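You operate a simulated robot arm through the tools that you are given. There is no shell and no other tool. Be economical: measure what you need, move in short steps, check, and stop when the job is done.

The job below is to be done with a simulated robot arm. You get a single attempt, and the scene is never put back.

Task
Take the green rolled towel on the top of the desk and put it away on the wooden work top behind the long trays. Take the blue cup on the top of the desk and put it away on the top of the grey counter. Open the washer door, put the white cloth in the drum of the washing machine, then shut the door. Turn the cleaner dial to 6 min. Put one of the white treat tubs from the top of the blue table on the top of the grey counter. Close the tool cupboard door. Do these in any order. Set down upright: blue cup.

It is judged by the outcome, as a careful person would: the job done as asked, and still so three seconds after it is handed in. It fails if anything else is knocked over, pushed out of place, dropped, spilled or broken. Flat cloth is picked up by pressing the open fingertips on it (5 to 10 N) and closing them slowly along it; thin cloth reads only 2 to 8 mm in the jaws.

Robot
A 7-joint arm with a fingered hand on a trunk, on a base that drives. Base frame: it is fixed to the floor where the robot stands at the start and does not move with it; the origin is under the middle of the robot, x ahead of it, y to its left, z up. Readings come in cm, degrees, newtons and seconds.
With the tool pointing down near the work surface it reaches from about 22 to 78 cm from the robot's upright axis, wherever it stands. Its first joint turns from -166.0 to 166.0 degrees. Places, roughly: blue cup (6x6x7 cm) [40, 50, 90]; cleaner dial [-100, -100, 90]; drum of the washing machine (20x27 cm) [20, 178, 52]; green rolled towel [50, 0, 100]; tool cupboard door [40, -200, 40]; top of the grey counter [-100, -60, 90]; washer door [20, 160, 60]; white cloth (6x10x5 cm) [-80, -40, 90]; white treat tub [-25, -200, 75]; wooden work top behind the long trays (112x20 cm) [-402, -196, 88]. Payload 4 kg.
The tool frame sits at the grasp point between the pads (the TCP): z along the fingers, y along the line on which they close. The tips reach 2.8 cm beyond it. Largest opening 16.8 cm; the body of the gripper starts 7.9 cm behind the TCP. The gripper is a hand of 4 fingers: y runs from the thumb to the fingers, the wrist lies at [0, 0, -24.9] in the tool frame.
Orientation is that of the tool frame in the base frame, as a unit quaternion [w, x, y, z]. With the fingers straight down and closing along the base's y, the tool's x points along the base's -x, its y along +y and its z along -z.

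Tools
- The arm moves only by the tool send_rows. Its argument "plan" is a list of rows, each an object (a shift or turn left out is 0) with "translation": the shift along the tool's x, y, z in units of 400 mm (1.0 is 400 mm), a list of three; "rot": the turn, a rotation vector about the tool's x, y, z in units of 120 degrees (1.0 is 120 degrees), a list of three. In form: [{"translation": [tx, ty, tz], "rot": [ax, ay, az]}, ...]. A call has 1 to 10 rows; each row is the pose to reach, as a shift and turn from the pose commanded when the call began, along the tool's axes at that moment. A call with a number of a shift or a turn outside -1 to 1 is refused whole. Rows are played at 5 a second. More than 5 cm and 8.6 degrees between two rows, and nothing of the call is played. A pose out of reach is approached as far as the arm can. The call stops where the force on the tool passes 40 N (or 10 N more than at its start, if that is more) or the arm is blocked; 0.2 s more then pass. In this call time passes only in rows, and 0.2 s behind the last. It gives the time, the measured TCP pose, the force on the tool (base axes), the opening and the grip force at its end, in the units of the frame above (readings bear some noise), with the torque about the TCP (base axes, N m) and any sound that the robot's microphone picked up.
- Cameras (640 x 400 px; columns grow to the right, rows downward): "scene" is now at [-3.79, 11.39, 152.35]; the picture's right is [-0.91, -0.41, -0.00], its down [-0.38, 0.85, -0.36] and it looks along [0.15, -0.33, -0.93] (base axes); focal length 214 px, centre (320, 200). "wrist" rides on the gripper at [6, -6, -11] in the tool frame; the picture's right is [0.71, 0.71, 0.00], its down [-0.56, 0.56, -0.61] and it looks along [-0.43, 0.43, 0.79] (tool axes); focal length 265 px, centre (320, 200). There is no depth. A picture from a camera that has moved, and an enlarged one, comes with that camera's place and axes in the base frame and with its lens.
- snapshot(camera): a new picture of that camera. The clock stands still meanwhile.
- move_column(by): slides the trunk up (or, below 0, down) by that many cm; the arm and the scene camera ride with it, the base frame stays. It gives what a move gives, with no picture.
- roll_base(legs): drives the robot by 1 to 6 legs, each [ahead, turn to the left] in cm and degrees, along the robot's own axes; the way and the turn of a leg run together, so that a leg with both is an arc; at most 150 cm and 180 degrees a leg. The arm and the cameras ride along, it lands a little off, and it stops where it bumps. It gives what a move gives.
- set_fingers(finger1, finger2, finger3, thumb_bend): sets how far each is bent, from 0 (flat) to 1 (curled in); at 0.3 the hand is open as for a grip, at 0.7 the pads meet at the TCP. One left out holds its place. A second passes; each finger stops where it meets its share of the squeeze, and holds until it gets a number again. It is the only way to open and close the hand. It gives what a move gives, with no picture; readings hold the bend of each and the force on the fingers (four entries, about 0 where the hand has none), thumb and palm.
- head_to(pan, tilt): turns the head with the scene camera to pan (to the left, within 155 degrees either way) and tilt (down, from -29 to 69), counted from straight ahead of the robot. It gives what a move gives.
- inspect(camera, box): a new picture of the part [left, top, right, bottom] of that camera's present view, enlarged. The clock stands still meanwhile.
- close_job(): hands the job in; it is judged then, once.

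Go step by step. Nothing tells you exact positions but the pictures and the camera data: compare them with the known pose of the tool, close in by small moves and look again before you grip or let go. The budget is 186 turns and 148 pictures, counting those below and the enlarged ones. Unless the task says otherwise, let go and move clear before handing in.

The tools are called after "Emit:" as name(argument=value, ...) on one line, values as JSON. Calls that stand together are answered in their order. send_rows: Moves the arm, as the interface text tells. Its arguments: {"type":"object","properties":{"plan":{"type":"array","items":{"type":"object","properties":{"translation":{"type":"array","items":{"type":"number"}},"rot":{"type":"array","items":{"type":"number"}}}}}},"required":["plan"]} The other tools are called the same way: move_column (by) slides the trunk up or down; set_fingers (finger1, finger2, finger3, thumb_bend) moves the fingers one by one; roll_base (legs) drives the base; head_to (pan, tilt) turns the head that bears the scene camera; snapshot (camera) takes a picture; inspect (camera, box) takes an enlarged picture of a part of a camera's view; close_job () hands the job in.

At the start:

```text
time_s: 0.0
ee_pos: [-34.02, -18.28, 113.68]
tool_rot: [-0.001, 0.0, 1.0, 0.0]
ft_force: [0.3, -0.6, -0.3]
ft_torque: [-0.01, -0.03, -0.01]
finger_gap: 16.79
grip_force: 0.1
shape: jaw
bend: [0.3, 0.3, 0.3, 0.3]
finger forces: [0.0, 0.0, 0.0, 0.1, 0.0, 0.0]
trunk travel left (down, up): [-57.2, 1.8]
robot x, y, heading: [-0.09, 0.1, 0.0]
head pan, tilt: [-65.7, 68.8]
```

scene: 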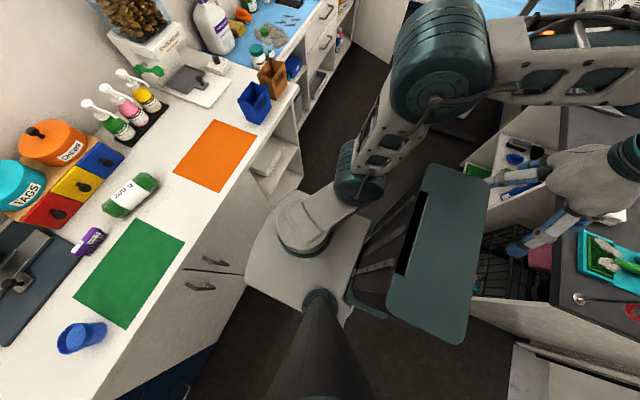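
wrist: 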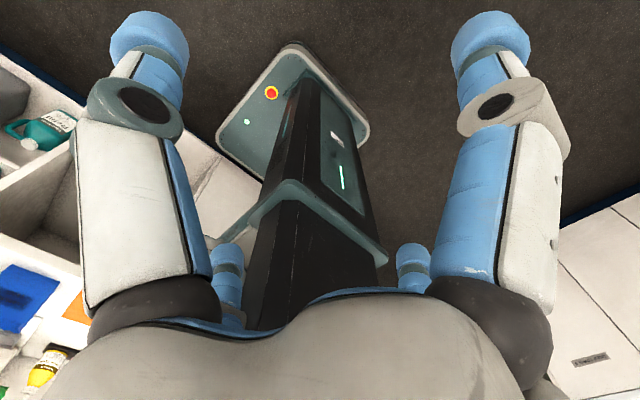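

I see the desk in front (left of the picture) with the towel and the cup, and the grey counter behind me to the right. First I will look around with the head.

Emit:
head_to(pan=0, tilt=45)

Emit:
snapshot(camera="scene")

Emit:
head_to(pan=-90, tilt=35)

Emit:
snapshot(camera="scene")

Emit:
head_to(pan=-150, tilt=35)

Emit:
snapshot(camera="scene")

Emit:
head_to(pan=90, tilt=35)

Emit:
snapshot(camera="scene")

Emit:
head_to(pan=150, tilt=35)

Emit:
snapshot(camera="scene")

```text
time_s: 1.4
ee_pos: [-34.12, -18.21, 113.79]
tool_rot: [0.001, 0.0, 1.0, 0.0]
ft_force: [-1.1, -0.9, 0.7]
ft_torque: [-0.01, 0.03, 0.01]
finger_gap: 16.79
grip_force: 0.1
shape: jaw
bend: [0.3, 0.3, 0.3, 0.3]
finger forces: [0.1, 0.0, 0.0, 0.0, 0.0, 0.0]
trunk travel left (down, up): [-57.2, 1.8]
robot x, y, heading: [-0.04, 0.1, 0.0]
head pan, tilt: [0.0, 45.0]
```

```text
145 pictures are left
camera scene: at [2.03, 16.48, 155.23], right [0.0, -1.0, 0.0], down [-0.71, 0.0, -0.71], along [0.71, 0.0, -0.71], focal length 214 px, centre (320, 200)
```

scene: 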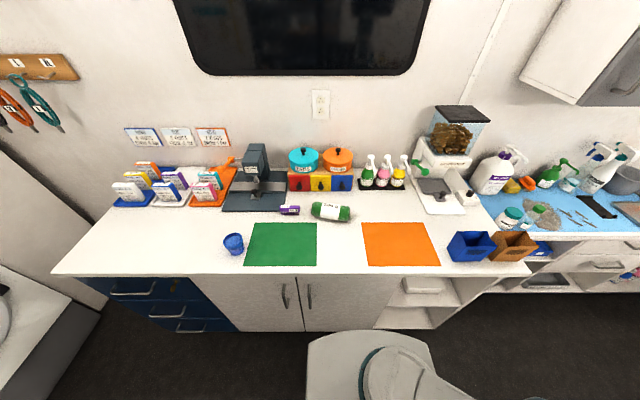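

```text
time_s: 3.0
ee_pos: [-34.13, -18.16, 113.68]
tool_rot: [0.001, 0.001, 1.0, 0.0]
ft_force: [-1.3, 0.8, 0.5]
ft_torque: [0.0, -0.01, -0.02]
finger_gap: 16.81
grip_force: 0.2
shape: jaw
bend: [0.3, 0.3, 0.3, 0.3]
finger forces: [0.0, 0.0, 0.0, 0.0, 0.0, 0.0]
trunk travel left (down, up): [-57.2, 1.8]
robot x, y, heading: [0.33, -0.2, 0.3]
head pan, tilt: [-90.0, 35.0]
```

```text
144 pictures are left
camera scene: at [-6.09, 7.68, 156.72], right [-1.0, 0.0, 0.0], down [0.0, 0.57, -0.82], along [0.0, -0.82, -0.57], focal length 214 px, centre (320, 200)
```

scene: 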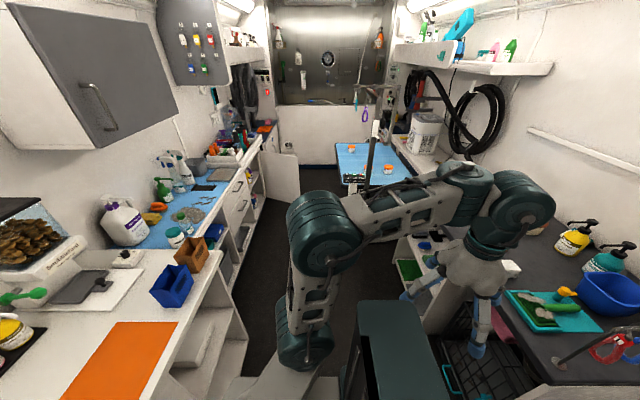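

```text
time_s: 4.3
ee_pos: [-34.07, -18.25, 113.76]
tool_rot: [0.0, 0.001, 1.0, 0.0]
ft_force: [0.2, 0.2, 0.4]
ft_torque: [0.01, 0.05, -0.01]
finger_gap: 16.78
grip_force: 0.0
shape: jaw
bend: [0.3, 0.3, 0.3, 0.3]
finger forces: [0.0, 0.1, 0.0, 0.1, 0.1, 0.0]
trunk travel left (down, up): [-57.2, 1.8]
robot x, y, heading: [-0.19, 0.09, -0.0]
head pan, tilt: [-150.0, 35.0]
```

```text
143 pictures are left
camera scene: at [-13.72, 12.08, 156.72], right [-0.5, 0.87, 0.0], down [0.5, 0.29, -0.82], along [-0.71, -0.41, -0.57], focal length 214 px, centre (320, 200)
```

scene: 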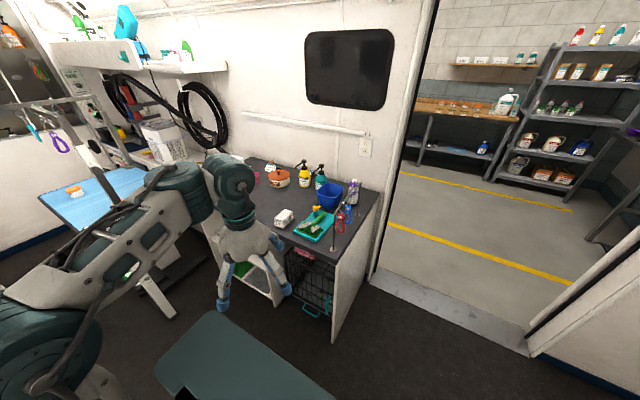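

```text
time_s: 7.7
ee_pos: [-34.07, -18.23, 113.7]
tool_rot: [0.0, 0.0, 1.0, 0.0]
ft_force: [0.6, 0.3, 0.2]
ft_torque: [0.01, 0.01, 0.0]
finger_gap: 16.77
grip_force: 0.1
shape: jaw
bend: [0.3, 0.3, 0.3, 0.3]
finger forces: [0.0, 0.1, 0.1, 0.1, 0.0, 0.0]
trunk travel left (down, up): [-57.2, 1.8]
robot x, y, heading: [-0.2, -0.11, 0.1]
head pan, tilt: [90.0, 35.0]
```

```text
142 pictures are left
camera scene: at [-6.09, 25.29, 156.72], right [1.0, 0.0, 0.0], down [0.0, -0.57, -0.82], along [0.0, 0.82, -0.57], focal length 214 px, centre (320, 200)
```

scene: 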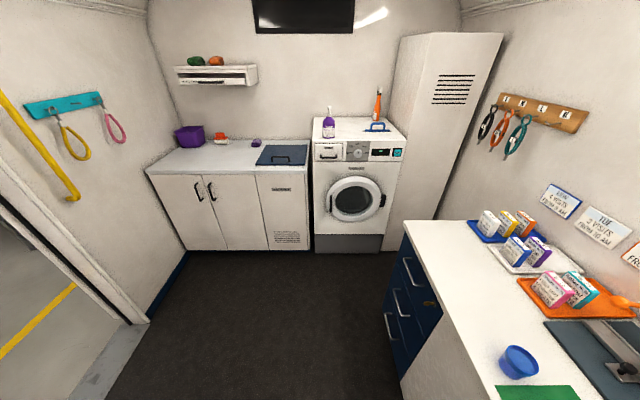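

```text
time_s: 9.0
ee_pos: [-34.0, -18.37, 113.58]
tool_rot: [0.0, 0.0, 1.0, -0.001]
ft_force: [-0.5, 0.6, -1.1]
ft_torque: [0.03, 0.0, 0.01]
finger_gap: 16.8
grip_force: 0.0
shape: jaw
bend: [0.3, 0.3, 0.3, 0.3]
finger forces: [0.0, 0.1, 0.0, 0.0, 0.1, 0.0]
trunk travel left (down, up): [-57.2, 1.8]
robot x, y, heading: [0.31, 0.18, 0.2]
head pan, tilt: [150.0, 35.0]
```

```text
141 pictures are left
camera scene: at [-13.72, 20.9, 156.72], right [0.5, 0.87, 0.0], down [0.5, -0.29, -0.82], along [-0.71, 0.41, -0.57], focal length 214 px, centre (320, 200)
```

scene: 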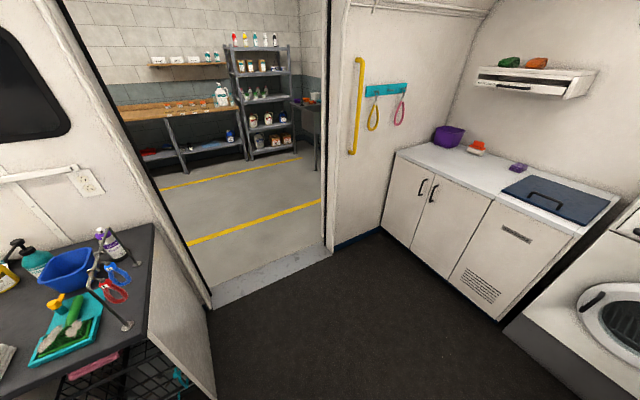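

The surroundings are clear: desk ahead, washer to the left, grey counter at back right, work top through the door. I will zoom in on the desk and the grey counter.

Emit:
head_to(pan=0, tilt=50)

Emit:
inspect(camera="scene", box=[190, 120, 390, 245])

Emit:
head_to(pan=-140, tilt=40)

Emit:
inspect(camera="scene", box=[220, 110, 420, 235])

```text
time_s: 11.3
ee_pos: [-34.02, -18.31, 113.68]
tool_rot: [0.0, 0.0, 1.0, 0.0]
ft_force: [-0.6, -0.2, -0.6]
ft_torque: [0.0, 0.0, -0.03]
finger_gap: 16.76
grip_force: 0.1
shape: jaw
bend: [0.3, 0.3, 0.3, 0.3]
finger forces: [0.0, 0.0, 0.0, 0.0, 0.0, 0.0]
trunk travel left (down, up): [-57.2, 1.8]
robot x, y, heading: [-0.12, 0.09, -0.0]
head pan, tilt: [0.0, 50.0]
```

```text
3.20 times, centred on (290, 182) of scene
camera zoom: at [1.6, 16.49, 154.55], right [0.0, -1.0, 0.0], down [-0.77, 0.0, -0.64], along [0.64, 0.0, -0.77], focal length 686 px, centre (416, 256)
```

zoom: 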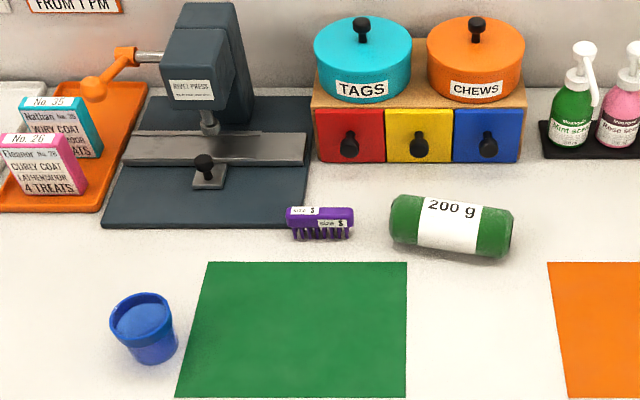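

```text
time_s: 13.6
ee_pos: [-34.11, -18.27, 113.74]
tool_rot: [0.0, 0.0, 1.0, -0.001]
ft_force: [0.0, -0.2, -0.9]
ft_torque: [-0.01, 0.01, -0.03]
finger_gap: 16.79
grip_force: 0.0
shape: jaw
bend: [0.3, 0.3, 0.3, 0.3]
finger forces: [0.1, 0.0, 0.0, 0.0, 0.1, 0.0]
trunk travel left (down, up): [-57.2, 1.8]
robot x, y, heading: [0.44, -0.28, 0.2]
head pan, tilt: [-140.0, 40.0]
```

```text
3.20 times, centred on (320, 172) of scene
camera zoom: at [-12.61, 11.02, 155.96], right [-0.64, 0.77, 0.0], down [0.49, 0.41, -0.77], along [-0.59, -0.49, -0.64], focal length 686 px, centre (320, 288)
```

zoom: 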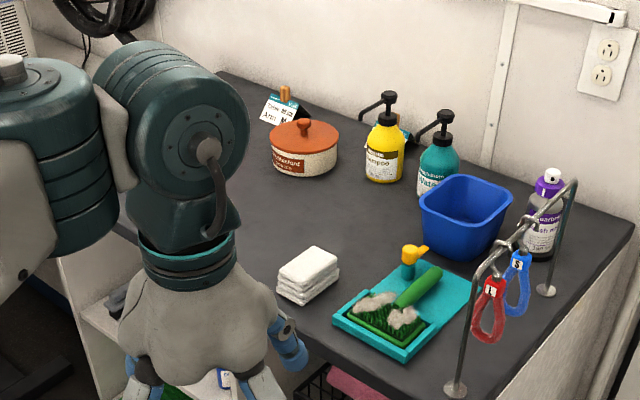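

The cup is near (46, 48) on the desk, and the cloth near (-76, -44) on the counter. I will swing the arm round the robot's right side toward the front at its present radius.

Emit:
send_rows(plan=[{"translation": [-0.064, -0.103, 0], "rot": [0, 0, -0.06]}, {"translation": [-0.1403, -0.1973, 0], "rot": [0, 0, -0.12]}, {"translation": [-0.228, -0.2813, 0], "rot": [0, 0, -0.18]}, {"translation": [-0.3253, -0.3535, 0], "rot": [0, 0, -0.24]}, {"translation": [-0.431, -0.4133, 0], "rot": [0, 0, -0.3]}, {"translation": [-0.5435, -0.459, 0], "rot": [0, 0, -0.36]}, {"translation": [-0.6605, -0.4903, 0], "rot": [0, 0, -0.42]}, {"translation": [-0.7808, -0.5068, 0], "rot": [0, 0, -0.48]}, {"translation": [-0.902, -0.508, 0], "rot": [0, 0, -0.54]}])

Emit:
inspect(camera="scene", box=[100, 60, 420, 260])

```text
time_s: 15.6
ee_pos: [2.3, -38.56, 113.88]
tool_rot: [0.0, -0.537, 0.844, 0.0]
ft_force: [0.5, -0.4, -0.8]
ft_torque: [0.0, -0.01, -0.01]
finger_gap: 16.8
grip_force: 0.0
shape: jaw
bend: [0.3, 0.3, 0.3, 0.3]
finger forces: [0.1, 0.1, 0.0, 0.0, 0.0, 0.1]
trunk travel left (down, up): [-57.2, 1.8]
robot x, y, heading: [0.07, 0.12, -0.2]
head pan, tilt: [-140.0, 40.0]
```

```text
2.00 times, centred on (260, 160) of scene
camera zoom: at [-12.52, 11.05, 155.96], right [-0.64, 0.77, 0.0], down [0.49, 0.41, -0.77], along [-0.59, -0.49, -0.64], focal length 429 px, centre (440, 280)
```

zoom: 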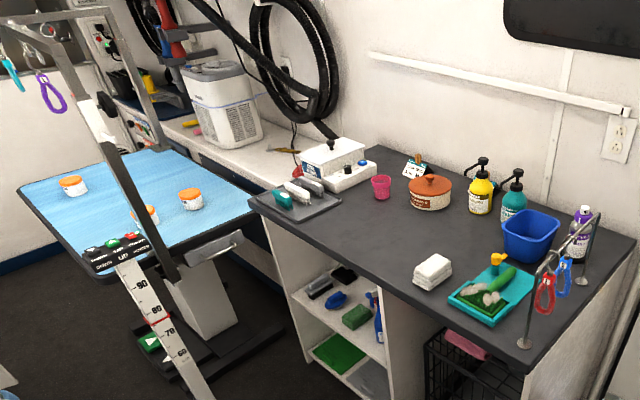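

The cleaner is the white box at the counter's far end, and the tubs (white with orange lid) stand on the blue table. I carry on swinging towards the cup.

Emit:
send_rows(plan=[{"translation": [-0.064, -0.103, 0], "rot": [0, 0, -0.06]}, {"translation": [-0.1403, -0.1973, 0], "rot": [0, 0, -0.12]}, {"translation": [-0.228, -0.2813, 0], "rot": [0, 0, -0.18]}, {"translation": [-0.3253, -0.3535, 0], "rot": [0, 0, -0.24]}, {"translation": [-0.431, -0.4133, 0], "rot": [0, 0, -0.3]}, {"translation": [-0.5435, -0.459, 0], "rot": [0, 0, -0.36]}, {"translation": [-0.6605, -0.4903, 0], "rot": [0, 0, -0.42]}, {"translation": [-0.7808, -0.5068, 0], "rot": [0, 0, -0.48]}, {"translation": [-0.902, -0.508, 0], "rot": [0, 0, -0.54]}])

Emit:
send_rows(plan=[{"translation": [-0.064, -0.103, 0], "rot": [0, 0, -0.06]}, {"translation": [-0.1403, -0.1973, 0], "rot": [0, 0, -0.12]}, {"translation": [-0.228, -0.2813, 0], "rot": [0, 0, -0.18]}, {"translation": [-0.3253, -0.3535, 0], "rot": [0, 0, -0.24]}, {"translation": [-0.431, -0.4133, 0], "rot": [0, 0, -0.3]}, {"translation": [-0.5435, -0.459, 0], "rot": [0, 0, -0.36]}, {"translation": [-0.6605, -0.4903, 0], "rot": [0, 0, -0.42]}, {"translation": [-0.7808, -0.5068, 0], "rot": [0, 0, -0.48]}, {"translation": [-0.902, -0.508, 0], "rot": [0, 0, -0.54]}])

Emit:
head_to(pan=30, tilt=50)

Emit:
snapshot(camera="scene")

Emit:
snapshot(camera="wrist")

```text
time_s: 17.6
ee_pos: [35.77, -14.36, 113.58]
tool_rot: [-0.001, 0.905, -0.425, 0.001]
ft_force: [0.2, 0.2, 0.4]
ft_torque: [0.01, -0.01, 0.0]
finger_gap: 16.77
grip_force: 0.0
shape: jaw
bend: [0.3, 0.3, 0.3, 0.3]
finger forces: [0.0, 0.1, 0.0, 0.0, 0.0, 0.0]
trunk travel left (down, up): [-57.2, 1.8]
robot x, y, heading: [0.01, -0.18, -0.2]
head pan, tilt: [-140.0, 40.0]
```

```text
time_s: 19.6
ee_pos: [28.09, 26.33, 113.85]
tool_rot: [0.0, 0.992, 0.127, 0.001]
ft_force: [0.5, -0.4, -0.9]
ft_torque: [-0.01, 0.01, -0.01]
finger_gap: 16.81
grip_force: 0.0
shape: jaw
bend: [0.3, 0.3, 0.3, 0.3]
finger forces: [0.0, 0.0, 0.0, 0.0, 0.0, 0.0]
trunk travel left (down, up): [-57.2, 1.8]
robot x, y, heading: [-0.27, 0.07, -0.1]
head pan, tilt: [-140.0, 40.0]
```

```text
time_s: 22.2
ee_pos: [28.28, 26.16, 113.75]
tool_rot: [0.0, 0.992, 0.126, 0.001]
ft_force: [-1.4, 0.2, 0.0]
ft_torque: [-0.02, 0.01, -0.02]
finger_gap: 16.78
grip_force: 0.0
shape: jaw
bend: [0.3, 0.3, 0.3, 0.3]
finger forces: [0.1, 0.0, 0.1, 0.1, 0.0, 0.0]
trunk travel left (down, up): [-57.2, 1.8]
robot x, y, heading: [-0.17, -0.08, -0.1]
head pan, tilt: [30.0, 50.0]
```

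```text
137 pictures are left
camera scene: at [0.59, 20.37, 154.54], right [0.5, -0.87, 0.0], down [-0.66, -0.38, -0.64], along [0.56, 0.32, -0.77], focal length 214 px, centre (320, 200)
```

scene: 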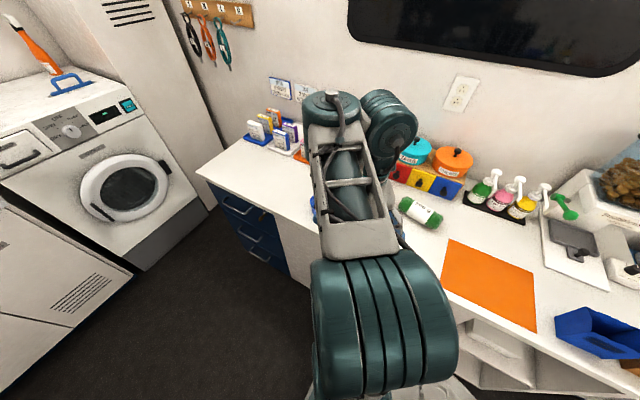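

```text
136 pictures are left
camera wrist: at [32.54, 33.48, 124.77], right [0.86, -0.51, 0.0], down [-0.4, -0.68, 0.61], along [-0.31, -0.53, -0.79], focal length 265 px, centre (320, 200)
```

wrist: 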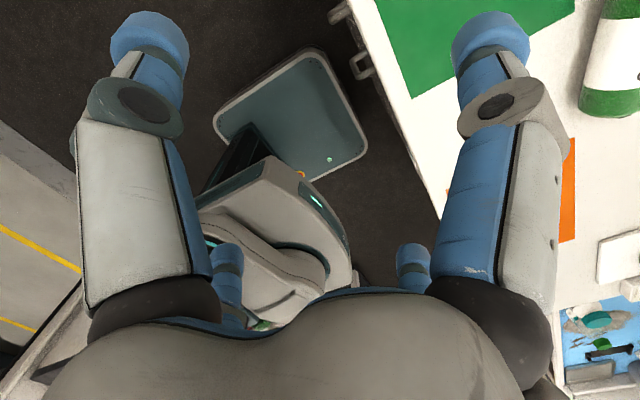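

The upper arm hides the desk from the head and the wrist camera looks back at the robot. I turn the hand about its axis so the wrist camera looks outward, while moving towards the cup.

Emit:
send_rows(plan=[{"translation": [0.029, -0.021, 0], "rot": [0, 0, 0.07]}, {"translation": [0.058, -0.042, 0], "rot": [0, 0, 0.14]}, {"translation": [0.086, -0.063, 0], "rot": [0, 0, 0.21]}, {"translation": [0.115, -0.084, 0], "rot": [0, 0, 0.28]}, {"translation": [0.144, -0.105, 0], "rot": [0, 0, 0.35]}, {"translation": [0.173, -0.126, 0], "rot": [0, 0, 0.42]}, {"translation": [0.201, -0.147, 0], "rot": [0, 0, 0.49]}, {"translation": [0.23, -0.168, 0], "rot": [0, 0, 0.56]}, {"translation": [0.259, -0.189, 0], "rot": [0, 0, 0.63]}, {"translation": [0.288, -0.21, 0], "rot": [0, 0, 0.7]}])

Emit:
snapshot(camera="wrist")

```text
time_s: 24.4
ee_pos: [37.32, 37.32, 113.71]
tool_rot: [0.0, 0.822, -0.57, 0.0]
ft_force: [0.3, 1.0, 0.0]
ft_torque: [-0.02, 0.02, 0.0]
finger_gap: 16.8
grip_force: 0.0
shape: jaw
bend: [0.3, 0.3, 0.3, 0.3]
finger forces: [0.0, 0.0, 0.1, 0.0, 0.1, 0.0]
trunk travel left (down, up): [-57.2, 1.8]
robot x, y, heading: [-0.1, -0.02, -0.3]
head pan, tilt: [30.0, 50.0]
```

```text
135 pictures are left
camera wrist: at [44.96, 33.73, 124.62], right [-0.42, -0.91, 0.0], down [-0.72, 0.33, 0.61], along [-0.56, 0.26, -0.79], focal length 265 px, centre (320, 200)
```

wrist: 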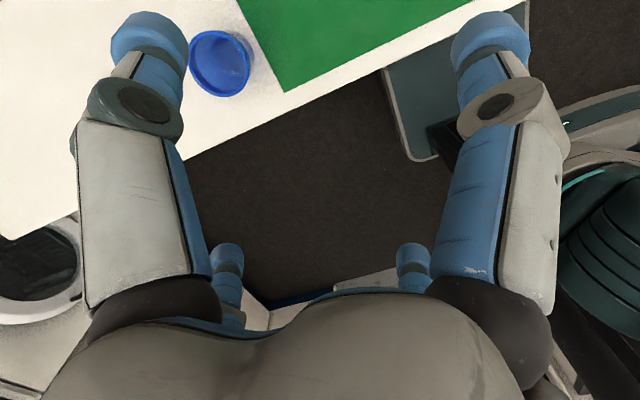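

The hand turns freely, and the cup shows near (44.5, 47), rim about z 91. I finish the turn, move above the cup and lower a bit.

Emit:
send_rows(plan=[{"translation": [-0.016, -0.025, 0.02], "rot": [0, 0, 0.07]}, {"translation": [-0.032, -0.05, 0.04], "rot": [0, 0, 0.14]}, {"translation": [-0.048, -0.076, 0.06], "rot": [0, 0, 0.21]}, {"translation": [-0.064, -0.101, 0.08], "rot": [0, 0, 0.28]}, {"translation": [-0.08, -0.126, 0.1], "rot": [0, 0, 0.35]}, {"translation": [-0.096, -0.152, 0.12], "rot": [0, 0, 0.42]}, {"translation": [-0.112, -0.177, 0.14], "rot": [0, 0, 0.49]}, {"translation": [-0.128, -0.202, 0.16], "rot": [0, 0, 0.56]}, {"translation": [-0.144, -0.227, 0.18], "rot": [0, 0, 0.63]}, {"translation": [-0.16, -0.2525, 0.2], "rot": [0, 0, 0.7]}])

Emit:
snapshot(camera="wrist")

Emit:
snapshot(camera="scene")

```text
time_s: 26.6
ee_pos: [46.38, 23.31, 101.21]
tool_rot: [0.001, -0.271, 0.962, 0.019]
ft_force: [1.2, -0.6, -0.2]
ft_torque: [0.01, 0.02, 0.02]
finger_gap: 16.81
grip_force: 0.0
shape: jaw
bend: [0.3, 0.3, 0.3, 0.3]
finger forces: [0.0, 0.0, 0.0, 0.1, 0.0, 0.1]
out of reach, approached as far as the arm can: row 4, 5, 6, 7, 8, 9, 10
trunk travel left (down, up): [-57.2, 1.8]
robot x, y, heading: [0.42, -0.13, -0.1]
head pan, tilt: [30.0, 50.0]
```

```text
134 pictures are left
camera wrist: at [44.4, 14.63, 112.06], right [-0.97, 0.23, 0.02], down [0.19, 0.74, 0.64], along [0.14, 0.63, -0.77], focal length 265 px, centre (320, 200)
```

wrist: 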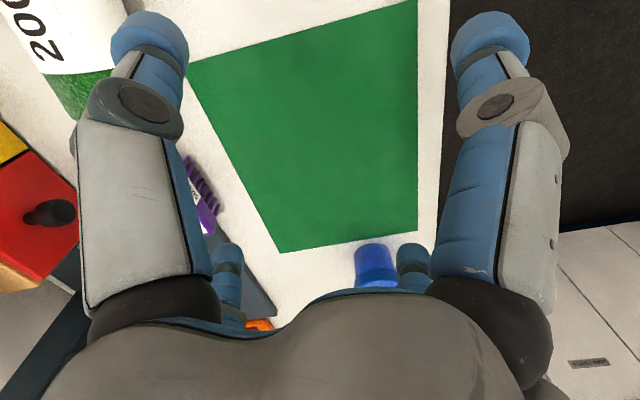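

```text
133 pictures are left
camera scene: at [0.74, 20.34, 154.55], right [0.5, -0.87, 0.0], down [-0.66, -0.38, -0.64], along [0.56, 0.32, -0.77], focal length 214 px, centre (320, 200)
```

scene: 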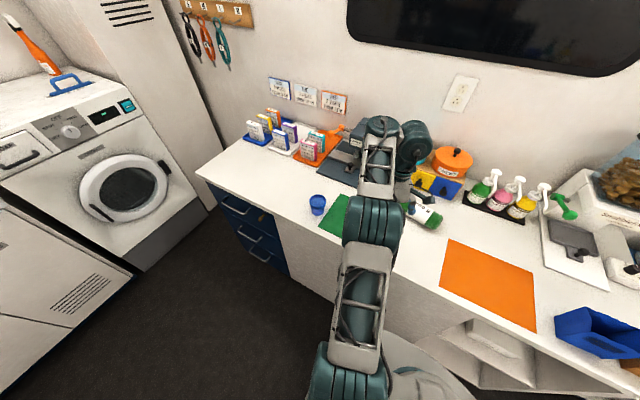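

That turn ran into a wrist-joint limit and the arm ended short at (46, 23). I turn the hand back part way and rise 5 cm.

Emit:
send_rows(plan=[{"translation": [0, 0, -0.03], "rot": [0, 0, -0.07]}, {"translation": [0, 0, -0.06], "rot": [0, 0, -0.14]}, {"translation": [0, 0, -0.09], "rot": [0, 0, -0.21]}, {"translation": [0, 0, -0.12], "rot": [0, 0, -0.28]}, {"translation": [0, 0, -0.12], "rot": [0, 0, -0.35]}, {"translation": [0, 0, -0.12], "rot": [0, 0, -0.42]}])

Emit:
snapshot(camera="wrist")

```text
time_s: 28.0
ee_pos: [46.24, 23.36, 106.31]
tool_rot: [0.009, -0.656, 0.754, 0.016]
ft_force: [0.1, -0.4, 0.1]
ft_torque: [-0.01, -0.03, -0.01]
finger_gap: 16.8
grip_force: 0.2
shape: jaw
bend: [0.3, 0.3, 0.3, 0.3]
finger forces: [0.0, 0.0, 0.0, 0.1, 0.0, 0.0]
trunk travel left (down, up): [-57.2, 1.8]
robot x, y, heading: [0.08, 0.27, 0.1]
head pan, tilt: [30.0, 50.0]
```

```text
132 pictures are left
camera wrist: at [51.42, 16.16, 117.06], right [-0.8, -0.6, -0.01], down [-0.47, 0.61, 0.64], along [-0.38, 0.52, -0.77], focal length 265 px, centre (320, 200)
```

wrist: 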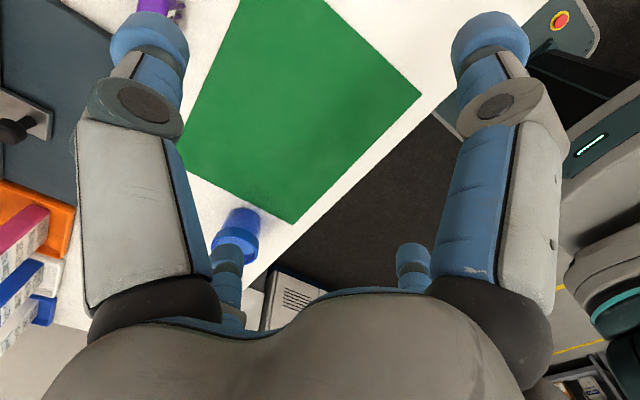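

The commanded pose resets to where the arm ended. I shift back over the cup and straighten the slight tilt.

Emit:
send_rows(plan=[{"translation": [-0.095, 0.02, 0.0], "rot": [0.001, 0.003, -0.038]}, {"translation": [-0.189, 0.04, 0.02], "rot": [0.002, 0.006, -0.077]}, {"translation": [-0.284, 0.06, 0.04], "rot": [0.003, 0.009, -0.115]}, {"translation": [-0.378, 0.081, 0.08], "rot": [0.004, 0.011, -0.153]}, {"translation": [-0.473, 0.101, 0.12], "rot": [0.005, 0.014, -0.19]}, {"translation": [-0.5675, 0.121, 0.171], "rot": [0.006, 0.017, -0.23]}])

Emit:
snapshot(camera="wrist")

Emit:
snapshot(camera="scene")

```text
time_s: 29.4
ee_pos: [44.81, 46.83, 100.23]
tool_rot: [-0.002, 0.817, -0.577, 0.002]
ft_force: [0.3, 1.2, 0.1]
ft_torque: [0.03, 0.01, -0.02]
finger_gap: 16.81
grip_force: 0.0
shape: jaw
bend: [0.3, 0.3, 0.3, 0.3]
finger forces: [0.0, 0.1, 0.0, 0.0, 0.0, 0.0]
trunk travel left (down, up): [-57.2, 1.8]
robot x, y, heading: [0.07, 0.07, 0.1]
head pan, tilt: [30.0, 50.0]
```

```text
131 pictures are left
camera wrist: at [52.23, 43.08, 111.36], right [-0.43, -0.9, 0.0], down [-0.72, 0.34, 0.61], along [-0.55, 0.27, -0.79], focal length 265 px, centre (320, 200)
```

wrist: 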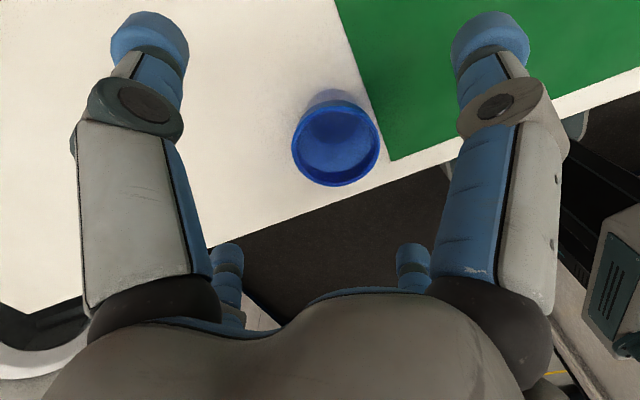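

```text
130 pictures are left
camera scene: at [0.62, 20.44, 154.53], right [0.5, -0.87, 0.0], down [-0.66, -0.38, -0.64], along [0.56, 0.32, -0.77], focal length 214 px, centre (320, 200)
```

scene: 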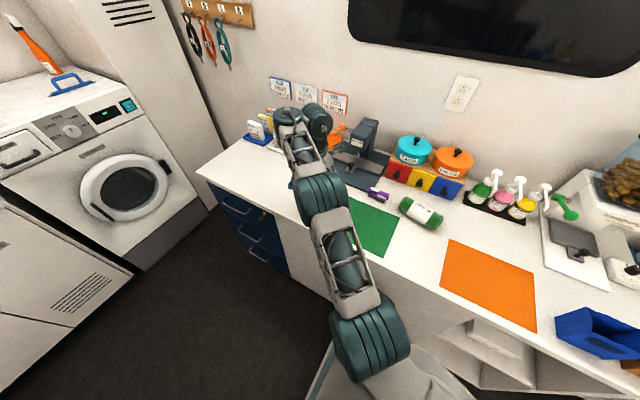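

The cup is nearly centred under the hand (rim about 0.5–1 cm off). I shift slightly and lower to grasp height, watching the force.

Emit:
send_rows(plan=[{"translation": [0.017, 0.019, 0.05]}, {"translation": [0.017, 0.019, 0.1]}, {"translation": [0.017, 0.019, 0.15]}, {"translation": [0.017, 0.019, 0.18]}, {"translation": [0.017, 0.019, 0.2]}, {"translation": [0.017, 0.019, 0.22]}])

Emit:
snapshot(camera="wrist")

```text
time_s: 30.8
ee_pos: [44.28, 45.98, 91.49]
tool_rot: [-0.003, 0.817, -0.577, 0.002]
ft_force: [0.0, -0.4, 0.1]
ft_torque: [0.01, 0.02, 0.0]
finger_gap: 16.81
grip_force: 0.1
shape: jaw
bend: [0.3, 0.3, 0.3, 0.3]
finger forces: [0.1, 0.0, 0.0, 0.0, 0.0, 0.1]
trunk travel left (down, up): [-57.2, 1.8]
robot x, y, heading: [-0.0, 0.03, 0.2]
head pan, tilt: [30.0, 50.0]
```

```text
129 pictures are left
camera wrist: at [51.79, 42.23, 102.63], right [-0.43, -0.9, -0.01], down [-0.72, 0.34, 0.61], along [-0.55, 0.27, -0.79], focal length 265 px, centre (320, 200)
```

wrist: 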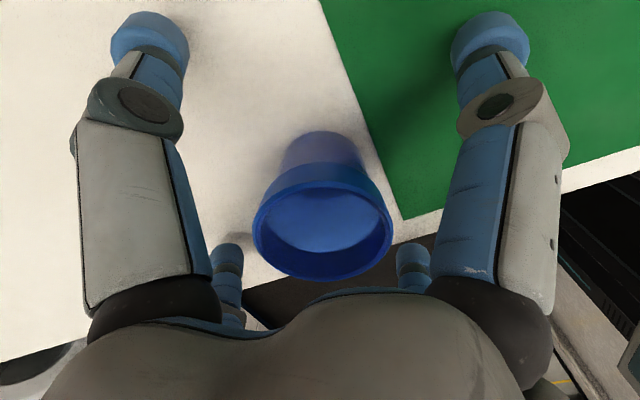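

The rim sits about at TCP height, centred. I lower 2.5 cm more and close the fingers round the cup.

Emit:
send_rows(plan=[{"translation": [0, 0, 0.03]}, {"translation": [0, 0, 0.06]}])

Emit:
set_fingers(finger1=0.48, finger2=0.48, finger3=0.48, thumb_bend=0.48)

Emit:
snapshot(camera="wrist")

```text
time_s: 31.3
ee_pos: [44.47, 46.1, 90.48]
tool_rot: [-0.013, 0.816, -0.578, 0.003]
ft_force: [0.4, -1.4, 24.1]
ft_torque: [-1.03, 1.09, 0.04]
finger_gap: 16.78
grip_force: 0.0
shape: jaw
bend: [0.28, 0.26, 0.3, 0.3]
finger forces: [7.9, 13.8, 1.8, 0.0, 0.2, 0.0]
trunk travel left (down, up): [-57.2, 1.8]
robot x, y, heading: [-0.05, 0.25, -0.2]
head pan, tilt: [30.0, 50.0]
stopped in row 2: the force on the tool passed its limit at 52 N (the readings are from after the stop); the commanded pose is now the measured one
```

```text
time_s: 31.8
ee_pos: [44.7, 46.27, 91.24]
tool_rot: [-0.022, 0.815, -0.578, 0.007]
ft_force: [5.3, 3.5, 39.1]
ft_torque: [-0.04, 0.12, -0.15]
finger_gap: 8.56
grip_force: 19.2
shape: fingers
bend: [0.36, 0.33, 0.41, 0.44]
finger forces: [10.4, 9.0, 11.2, 0.0, 8.5, 0.1]
trunk travel left (down, up): [-57.2, 1.8]
robot x, y, heading: [-0.12, 0.14, -0.1]
head pan, tilt: [30.0, 50.0]
stopped: the force on the tool passed its limit at 43 N (the readings are from after the stop); the commanded pose is now the measured one
```

```text
128 pictures are left
camera wrist: at [51.96, 42.21, 102.46], right [-0.43, -0.9, -0.04], down [-0.73, 0.32, 0.6], along [-0.53, 0.29, -0.8], focal length 265 px, centre (320, 200)
```

wrist: 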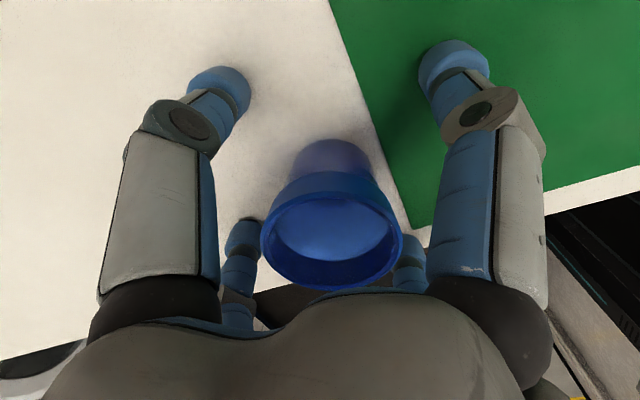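

The tips hit the desk (top at about z 87.7), so I was too low. I open again, rise about 2 cm, and level the tool.

Emit:
set_fingers(finger1=0.3, finger2=0.3, finger3=0.3, thumb_bend=0.3)

Emit:
send_rows(plan=[{"translation": [0, 0, -0.02], "rot": [-0.01, 0.003, 0]}, {"translation": [0, 0, -0.045], "rot": [-0.021, 0.007, 0]}])

Emit:
snapshot(camera="wrist")

```text
time_s: 32.8
ee_pos: [44.73, 45.91, 90.87]
tool_rot: [-0.017, 0.816, -0.577, 0.005]
ft_force: [14.5, 2.9, 35.6]
ft_torque: [-1.2, 2.73, 0.19]
finger_gap: 11.69
grip_force: 17.5
shape: fingers
bend: [0.3, 0.28, 0.3, 0.3]
finger forces: [1.2, 34.7, 0.0, 0.0, 0.0, 0.0]
trunk travel left (down, up): [-57.2, 1.8]
robot x, y, heading: [0.03, 0.16, 0.0]
head pan, tilt: [30.0, 50.0]
```

```text
time_s: 33.4
ee_pos: [44.69, 46.14, 92.2]
tool_rot: [0.009, 0.816, -0.578, -0.001]
ft_force: [0.2, 0.3, -0.3]
ft_torque: [-0.01, 0.01, -0.03]
finger_gap: 11.71
grip_force: 0.0
shape: fingers
bend: [0.3, 0.3, 0.3, 0.3]
finger forces: [0.0, 0.1, 0.0, 0.1, 0.1, 0.1]
trunk travel left (down, up): [-57.2, 1.8]
robot x, y, heading: [0.0, -0.06, -0.0]
head pan, tilt: [30.0, 50.0]
```

```text
127 pictures are left
camera wrist: at [52.37, 42.53, 103.33], right [-0.43, -0.9, 0.02], down [-0.7, 0.35, 0.62], along [-0.56, 0.26, -0.78], focal length 265 px, centre (320, 200)
```

wrist: 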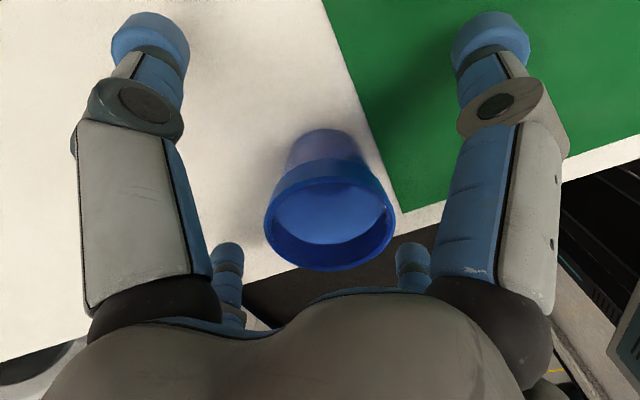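

The cup is upright and centred; rim at about z 94.5. Now I close the fingers slowly.

Emit:
set_fingers(finger1=0.5, finger2=0.5, finger3=0.5, thumb_bend=0.5)

Emit:
snapshot(camera="wrist")

```text
time_s: 34.4
ee_pos: [44.62, 46.16, 92.39]
tool_rot: [0.008, 0.817, -0.577, -0.002]
ft_force: [-0.2, -0.9, -0.3]
ft_torque: [-0.01, -0.01, 0.0]
finger_gap: 5.79
grip_force: 0.1
shape: fingers
bend: [0.5, 0.5, 0.5, 0.5]
finger forces: [0.1, 0.0, 0.1, 0.1, 0.0, 0.0]
trunk travel left (down, up): [-57.2, 1.8]
robot x, y, heading: [0.16, -0.0, -0.1]
head pan, tilt: [30.0, 50.0]
```

```text
126 pictures are left
camera wrist: at [52.35, 42.6, 103.45], right [-0.43, -0.9, 0.01], down [-0.7, 0.35, 0.62], along [-0.56, 0.26, -0.78], focal length 265 px, centre (320, 200)
```

wrist: 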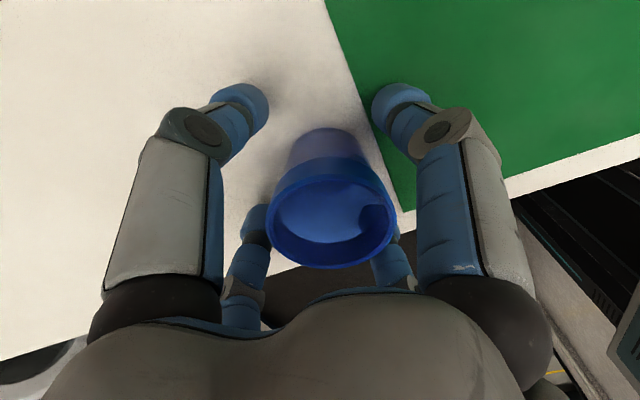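

The fingers surround the cup without contact. I close further.

Emit:
set_fingers(finger1=0.56, finger2=0.56, finger3=0.56, thumb_bend=0.56)

Emit:
set_fingers(finger1=0.62, finger2=0.62, finger3=0.62, thumb_bend=0.62)

Emit:
snapshot(camera="wrist")

```text
time_s: 35.4
ee_pos: [44.65, 46.1, 92.5]
tool_rot: [0.007, 0.817, -0.577, -0.002]
ft_force: [-0.7, -0.8, 0.0]
ft_torque: [0.01, 0.0, 0.04]
finger_gap: 3.97
grip_force: 0.1
shape: fingers
bend: [0.56, 0.56, 0.56, 0.56]
finger forces: [0.0, 0.1, 0.0, 0.0, 0.0, 0.0]
trunk travel left (down, up): [-57.2, 1.8]
robot x, y, heading: [0.4, -0.29, -0.1]
head pan, tilt: [30.0, 50.0]
```

```text
time_s: 36.4
ee_pos: [44.73, 46.14, 92.42]
tool_rot: [0.007, 0.817, -0.577, -0.002]
ft_force: [0.2, 0.4, 0.3]
ft_torque: [0.01, 0.02, 0.0]
finger_gap: 3.23
grip_force: 9.1
shape: fingers
bend: [0.58, 0.57, 0.58, 0.58]
finger forces: [3.8, 4.5, 3.6, 0.1, 6.2, 0.0]
trunk travel left (down, up): [-57.2, 1.8]
robot x, y, heading: [0.07, 0.5, -0.0]
head pan, tilt: [30.0, 50.0]
```

```text
125 pictures are left
camera wrist: at [52.34, 42.6, 103.45], right [-0.43, -0.9, 0.01], down [-0.7, 0.35, 0.62], along [-0.56, 0.26, -0.78], focal length 265 px, centre (320, 200)
```

wrist: 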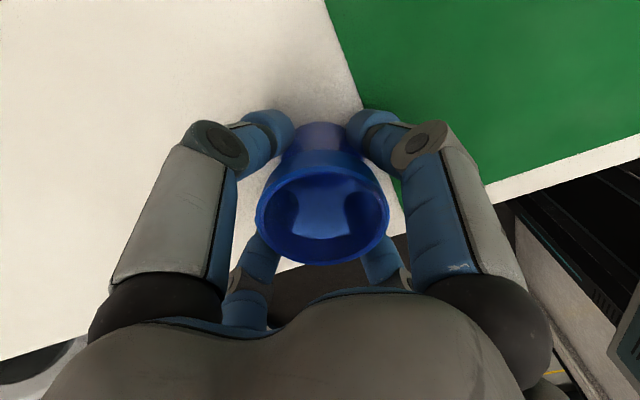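

The cup is held at 9 N. I lift it straight up, then draw it in toward the robot.

Emit:
send_rows(plan=[{"translation": [0, 0, -0.08]}, {"translation": [0, 0, -0.16]}, {"translation": [0, 0, -0.25]}, {"translation": [0.041, 0.084, -0.29]}, {"translation": [0.082, 0.167, -0.33]}, {"translation": [0.124, 0.251, -0.37]}, {"translation": [0.165, 0.335, -0.41]}, {"translation": [0.206, 0.419, -0.45]}, {"translation": [0.2475, 0.5025, -0.49]}])

Emit:
snapshot(camera="wrist")

```text
time_s: 38.4
ee_pos: [29.15, 30.33, 112.37]
tool_rot: [0.007, 0.817, -0.577, -0.002]
ft_force: [0.5, -0.1, -0.6]
ft_torque: [0.0, 0.03, -0.03]
finger_gap: 3.19
grip_force: 9.4
shape: fingers
bend: [0.58, 0.57, 0.58, 0.58]
finger forces: [3.8, 4.6, 3.7, 0.0, 6.2, 0.0]
trunk travel left (down, up): [-57.2, 1.8]
robot x, y, heading: [0.09, 0.1, -0.0]
head pan, tilt: [30.0, 50.0]
```

```text
124 pictures are left
camera wrist: at [36.87, 26.7, 123.3], right [-0.43, -0.9, 0.01], down [-0.71, 0.34, 0.62], along [-0.56, 0.26, -0.78], focal length 265 px, centre (320, 200)
```

wrist: 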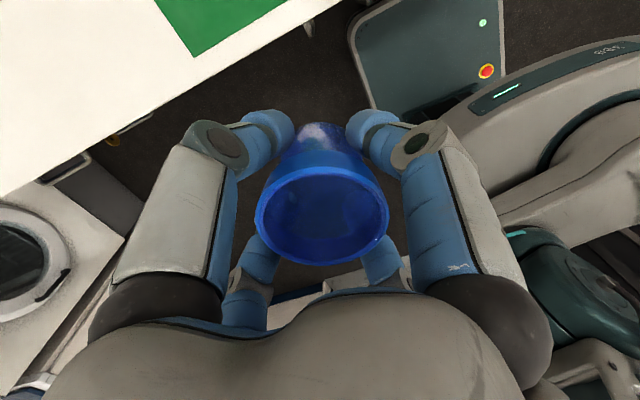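

The cup is in hand. I drive: turn left, back up along the corridor, then turn to face the grey counter.

Emit:
roll_base(legs=[[0, 61], [-51, 0], [0, 139]])

Emit:
head_to(pan=-20, tilt=50)

Emit:
snapshot(camera="scene")

```text
time_s: 49.8
ee_pos: [-41.89, -83.32, 112.27]
tool_rot: [0.0, 0.425, 0.905, 0.008]
ft_force: [0.7, 0.3, -1.0]
ft_torque: [-0.01, 0.0, 0.02]
finger_gap: 3.19
grip_force: 8.9
shape: fingers
bend: [0.58, 0.58, 0.58, 0.58]
finger forces: [3.5, 4.1, 3.8, 0.1, 5.9, 0.0]
trunk travel left (down, up): [-57.2, 1.8]
robot x, y, heading: [-24.96, -44.92, -159.7]
head pan, tilt: [30.0, 50.0]
```

```text
time_s: 51.0
ee_pos: [-41.99, -83.38, 112.24]
tool_rot: [0.0, 0.425, 0.905, 0.007]
ft_force: [-0.2, 0.0, 0.2]
ft_torque: [-0.03, 0.02, 0.0]
finger_gap: 3.22
grip_force: 8.7
shape: fingers
bend: [0.58, 0.58, 0.58, 0.58]
finger forces: [3.5, 4.0, 3.8, 0.0, 5.8, 0.0]
trunk travel left (down, up): [-57.2, 1.8]
robot x, y, heading: [-25.03, -44.82, -159.8]
head pan, tilt: [-20.0, 50.0]
```

```text
123 pictures are left
camera scene: at [-21.49, -57.82, 154.54], right [0.0, 1.0, 0.0], down [0.77, 0.0, -0.64], along [-0.64, 0.0, -0.77], focal length 214 px, centre (320, 200)
```

scene: 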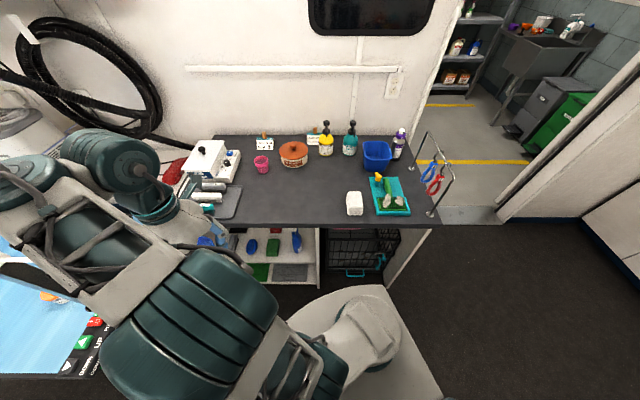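

The counter is well seen: free spot between the pen tray and the cloth, about (-79, -67). I move the cup above it.

Emit:
send_rows(plan=[{"translation": [0.101, -0.05, 0]}, {"translation": [0.202, -0.1, 0]}, {"translation": [0.302, -0.15, 0]}, {"translation": [0.403, -0.2, 0]}, {"translation": [0.504, -0.25, 0.02]}, {"translation": [0.605, -0.3, 0.04]}, {"translation": [0.705, -0.35, 0.06]}, {"translation": [0.806, -0.4, 0.08]}, {"translation": [0.907, -0.45, 0.1]}])

Emit:
snapshot(camera="scene")

Emit:
snapshot(camera="wrist")

```text
time_s: 53.0
ee_pos: [-79.16, -66.7, 108.04]
tool_rot: [0.001, 0.426, 0.905, 0.007]
ft_force: [-0.4, 0.2, 0.2]
ft_torque: [0.01, -0.03, 0.01]
finger_gap: 3.17
grip_force: 8.6
shape: fingers
bend: [0.58, 0.58, 0.58, 0.58]
finger forces: [3.3, 4.2, 4.0, 0.1, 5.9, 0.1]
trunk travel left (down, up): [-57.2, 1.8]
robot x, y, heading: [-24.81, -44.58, -159.5]
head pan, tilt: [-20.0, 50.0]
```

```text
122 pictures are left
camera scene: at [-21.62, -57.73, 154.55], right [0.0, 1.0, 0.0], down [0.77, 0.0, -0.64], along [-0.64, 0.0, -0.77], focal length 214 px, centre (320, 200)
```

scene: 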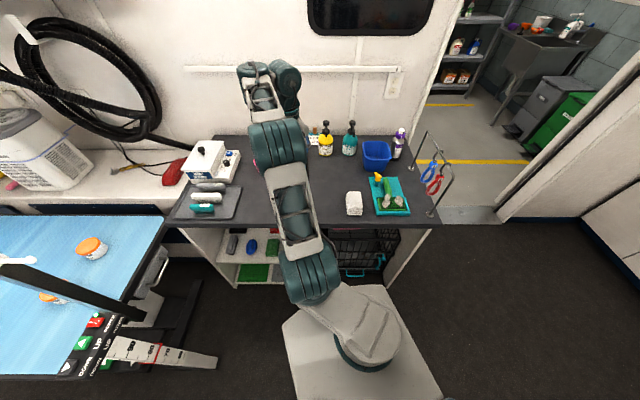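

```text
121 pictures are left
camera wrist: at [-87.86, -66.16, 119.06], right [0.09, 1.0, 0.01], down [0.78, -0.08, 0.62], along [0.62, -0.05, -0.78], focal length 265 px, centre (320, 200)
```

wrist: 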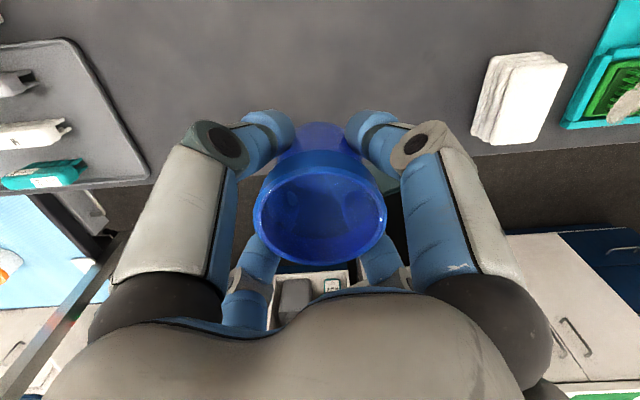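

The cup is above the free spot. I lower it in steps towards the counter (top at roughly z 86–88).

Emit:
send_rows(plan=[{"translation": [0, 0, 0.1]}, {"translation": [0, 0, 0.2]}, {"translation": [0, 0, 0.3]}, {"translation": [0, 0, 0.35]}])

Emit:
snapshot(camera="wrist")

```text
time_s: 54.0
ee_pos: [-78.9, -66.76, 94.13]
tool_rot: [0.002, 0.425, 0.905, 0.008]
ft_force: [-0.3, -0.2, 0.1]
ft_torque: [0.0, 0.03, -0.03]
finger_gap: 3.14
grip_force: 8.7
shape: fingers
bend: [0.58, 0.58, 0.58, 0.58]
finger forces: [3.3, 4.1, 4.0, 0.1, 5.8, 0.1]
trunk travel left (down, up): [-57.2, 1.8]
robot x, y, heading: [-25.1, -44.51, -160.1]
head pan, tilt: [-20.0, 50.0]
```

```text
120 pictures are left
camera wrist: at [-87.58, -66.1, 105.13], right [0.09, 1.0, 0.01], down [0.78, -0.08, 0.62], along [0.62, -0.05, -0.79], focal length 265 px, centre (320, 200)
```

wrist: 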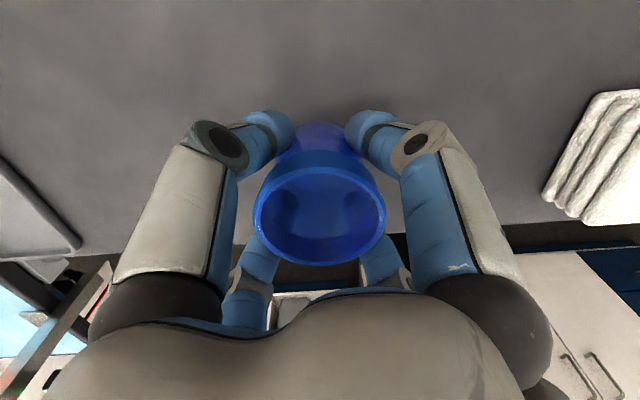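

Still clear; counter top likely about z 85–87. I go down in small steps and watch the vertical force.

Emit:
send_rows(plan=[{"translation": [0, 0, 0.02]}, {"translation": [0, 0, 0.04]}, {"translation": [0, 0, 0.05]}])

Emit:
send_rows(plan=[{"translation": [0, 0, 0.01]}, {"translation": [0, 0, 0.015]}])

Emit:
send_rows(plan=[{"translation": [0, 0, 0.008]}, {"translation": [0, 0, 0.015]}])

```text
time_s: 54.8
ee_pos: [-78.72, -66.71, 92.11]
tool_rot: [0.001, 0.425, 0.905, 0.008]
ft_force: [0.1, -0.3, -0.6]
ft_torque: [0.03, 0.03, -0.01]
finger_gap: 3.17
grip_force: 8.3
shape: fingers
bend: [0.58, 0.58, 0.58, 0.58]
finger forces: [3.3, 4.1, 4.1, 0.0, 5.8, 0.1]
trunk travel left (down, up): [-57.2, 1.8]
robot x, y, heading: [-25.22, -44.63, -159.6]
head pan, tilt: [-20.0, 50.0]
```

```text
time_s: 55.4
ee_pos: [-78.94, -66.71, 91.52]
tool_rot: [0.001, 0.424, 0.906, 0.007]
ft_force: [-0.1, -0.8, -0.3]
ft_torque: [0.03, 0.04, 0.03]
finger_gap: 3.16
grip_force: 8.1
shape: fingers
bend: [0.58, 0.58, 0.58, 0.58]
finger forces: [3.3, 4.1, 4.1, 0.0, 5.8, 0.0]
trunk travel left (down, up): [-57.2, 1.8]
robot x, y, heading: [-24.86, -44.73, -159.4]
head pan, tilt: [-20.0, 50.0]
```

```text
time_s: 56.0
ee_pos: [-78.78, -66.7, 90.91]
tool_rot: [0.0, 0.425, 0.905, 0.008]
ft_force: [-0.4, -0.1, -0.6]
ft_torque: [0.01, 0.0, 0.06]
finger_gap: 3.17
grip_force: 8.8
shape: fingers
bend: [0.58, 0.58, 0.58, 0.58]
finger forces: [3.3, 4.1, 4.0, 0.0, 5.7, 0.0]
trunk travel left (down, up): [-57.2, 1.8]
robot x, y, heading: [-25.08, -44.82, -159.6]
head pan, tilt: [-20.0, 50.0]
```

Emit:
send_rows(plan=[{"translation": [0, 0, 0.008]}, {"translation": [0, 0, 0.015]}])

Emit:
send_rows(plan=[{"translation": [0, 0, 0.008]}, {"translation": [0, 0, 0.015]}])

Emit:
snapshot(camera="wrist")

```text
time_s: 56.6
ee_pos: [-78.83, -66.64, 90.39]
tool_rot: [0.0, 0.424, 0.906, 0.008]
ft_force: [0.8, 0.6, -1.0]
ft_torque: [0.01, 0.0, -0.01]
finger_gap: 3.16
grip_force: 8.1
shape: fingers
bend: [0.58, 0.58, 0.58, 0.58]
finger forces: [3.4, 4.1, 4.1, 0.0, 5.8, 0.0]
trunk travel left (down, up): [-57.2, 1.8]
robot x, y, heading: [-24.85, -44.58, -159.9]
head pan, tilt: [-20.0, 50.0]
```

```text
time_s: 57.2
ee_pos: [-78.8, -66.58, 89.87]
tool_rot: [0.0, 0.425, 0.905, 0.005]
ft_force: [-4.5, -0.3, 16.4]
ft_torque: [-0.1, 0.14, -0.09]
finger_gap: 3.15
grip_force: 11.1
shape: fingers
bend: [0.59, 0.58, 0.58, 0.58]
finger forces: [3.8, 4.5, 5.2, 0.1, 8.7, 0.1]
trunk travel left (down, up): [-57.2, 1.8]
robot x, y, heading: [-25.0, -44.85, -159.9]
head pan, tilt: [-20.0, 50.0]
```

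```text
119 pictures are left
camera wrist: at [-87.44, -66.03, 100.99], right [0.09, 1.0, 0.01], down [0.78, -0.08, 0.62], along [0.62, -0.05, -0.79], focal length 265 px, centre (320, 200)
```

wrist: 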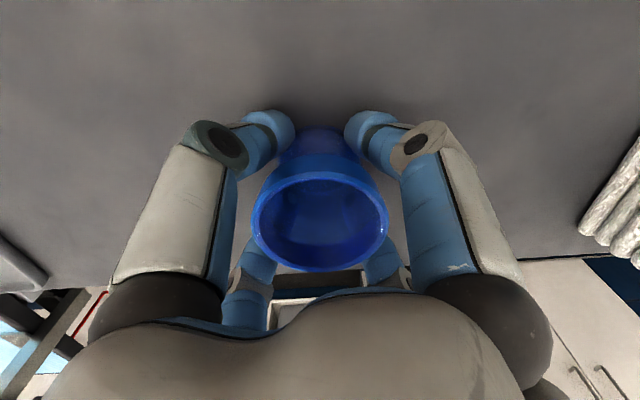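

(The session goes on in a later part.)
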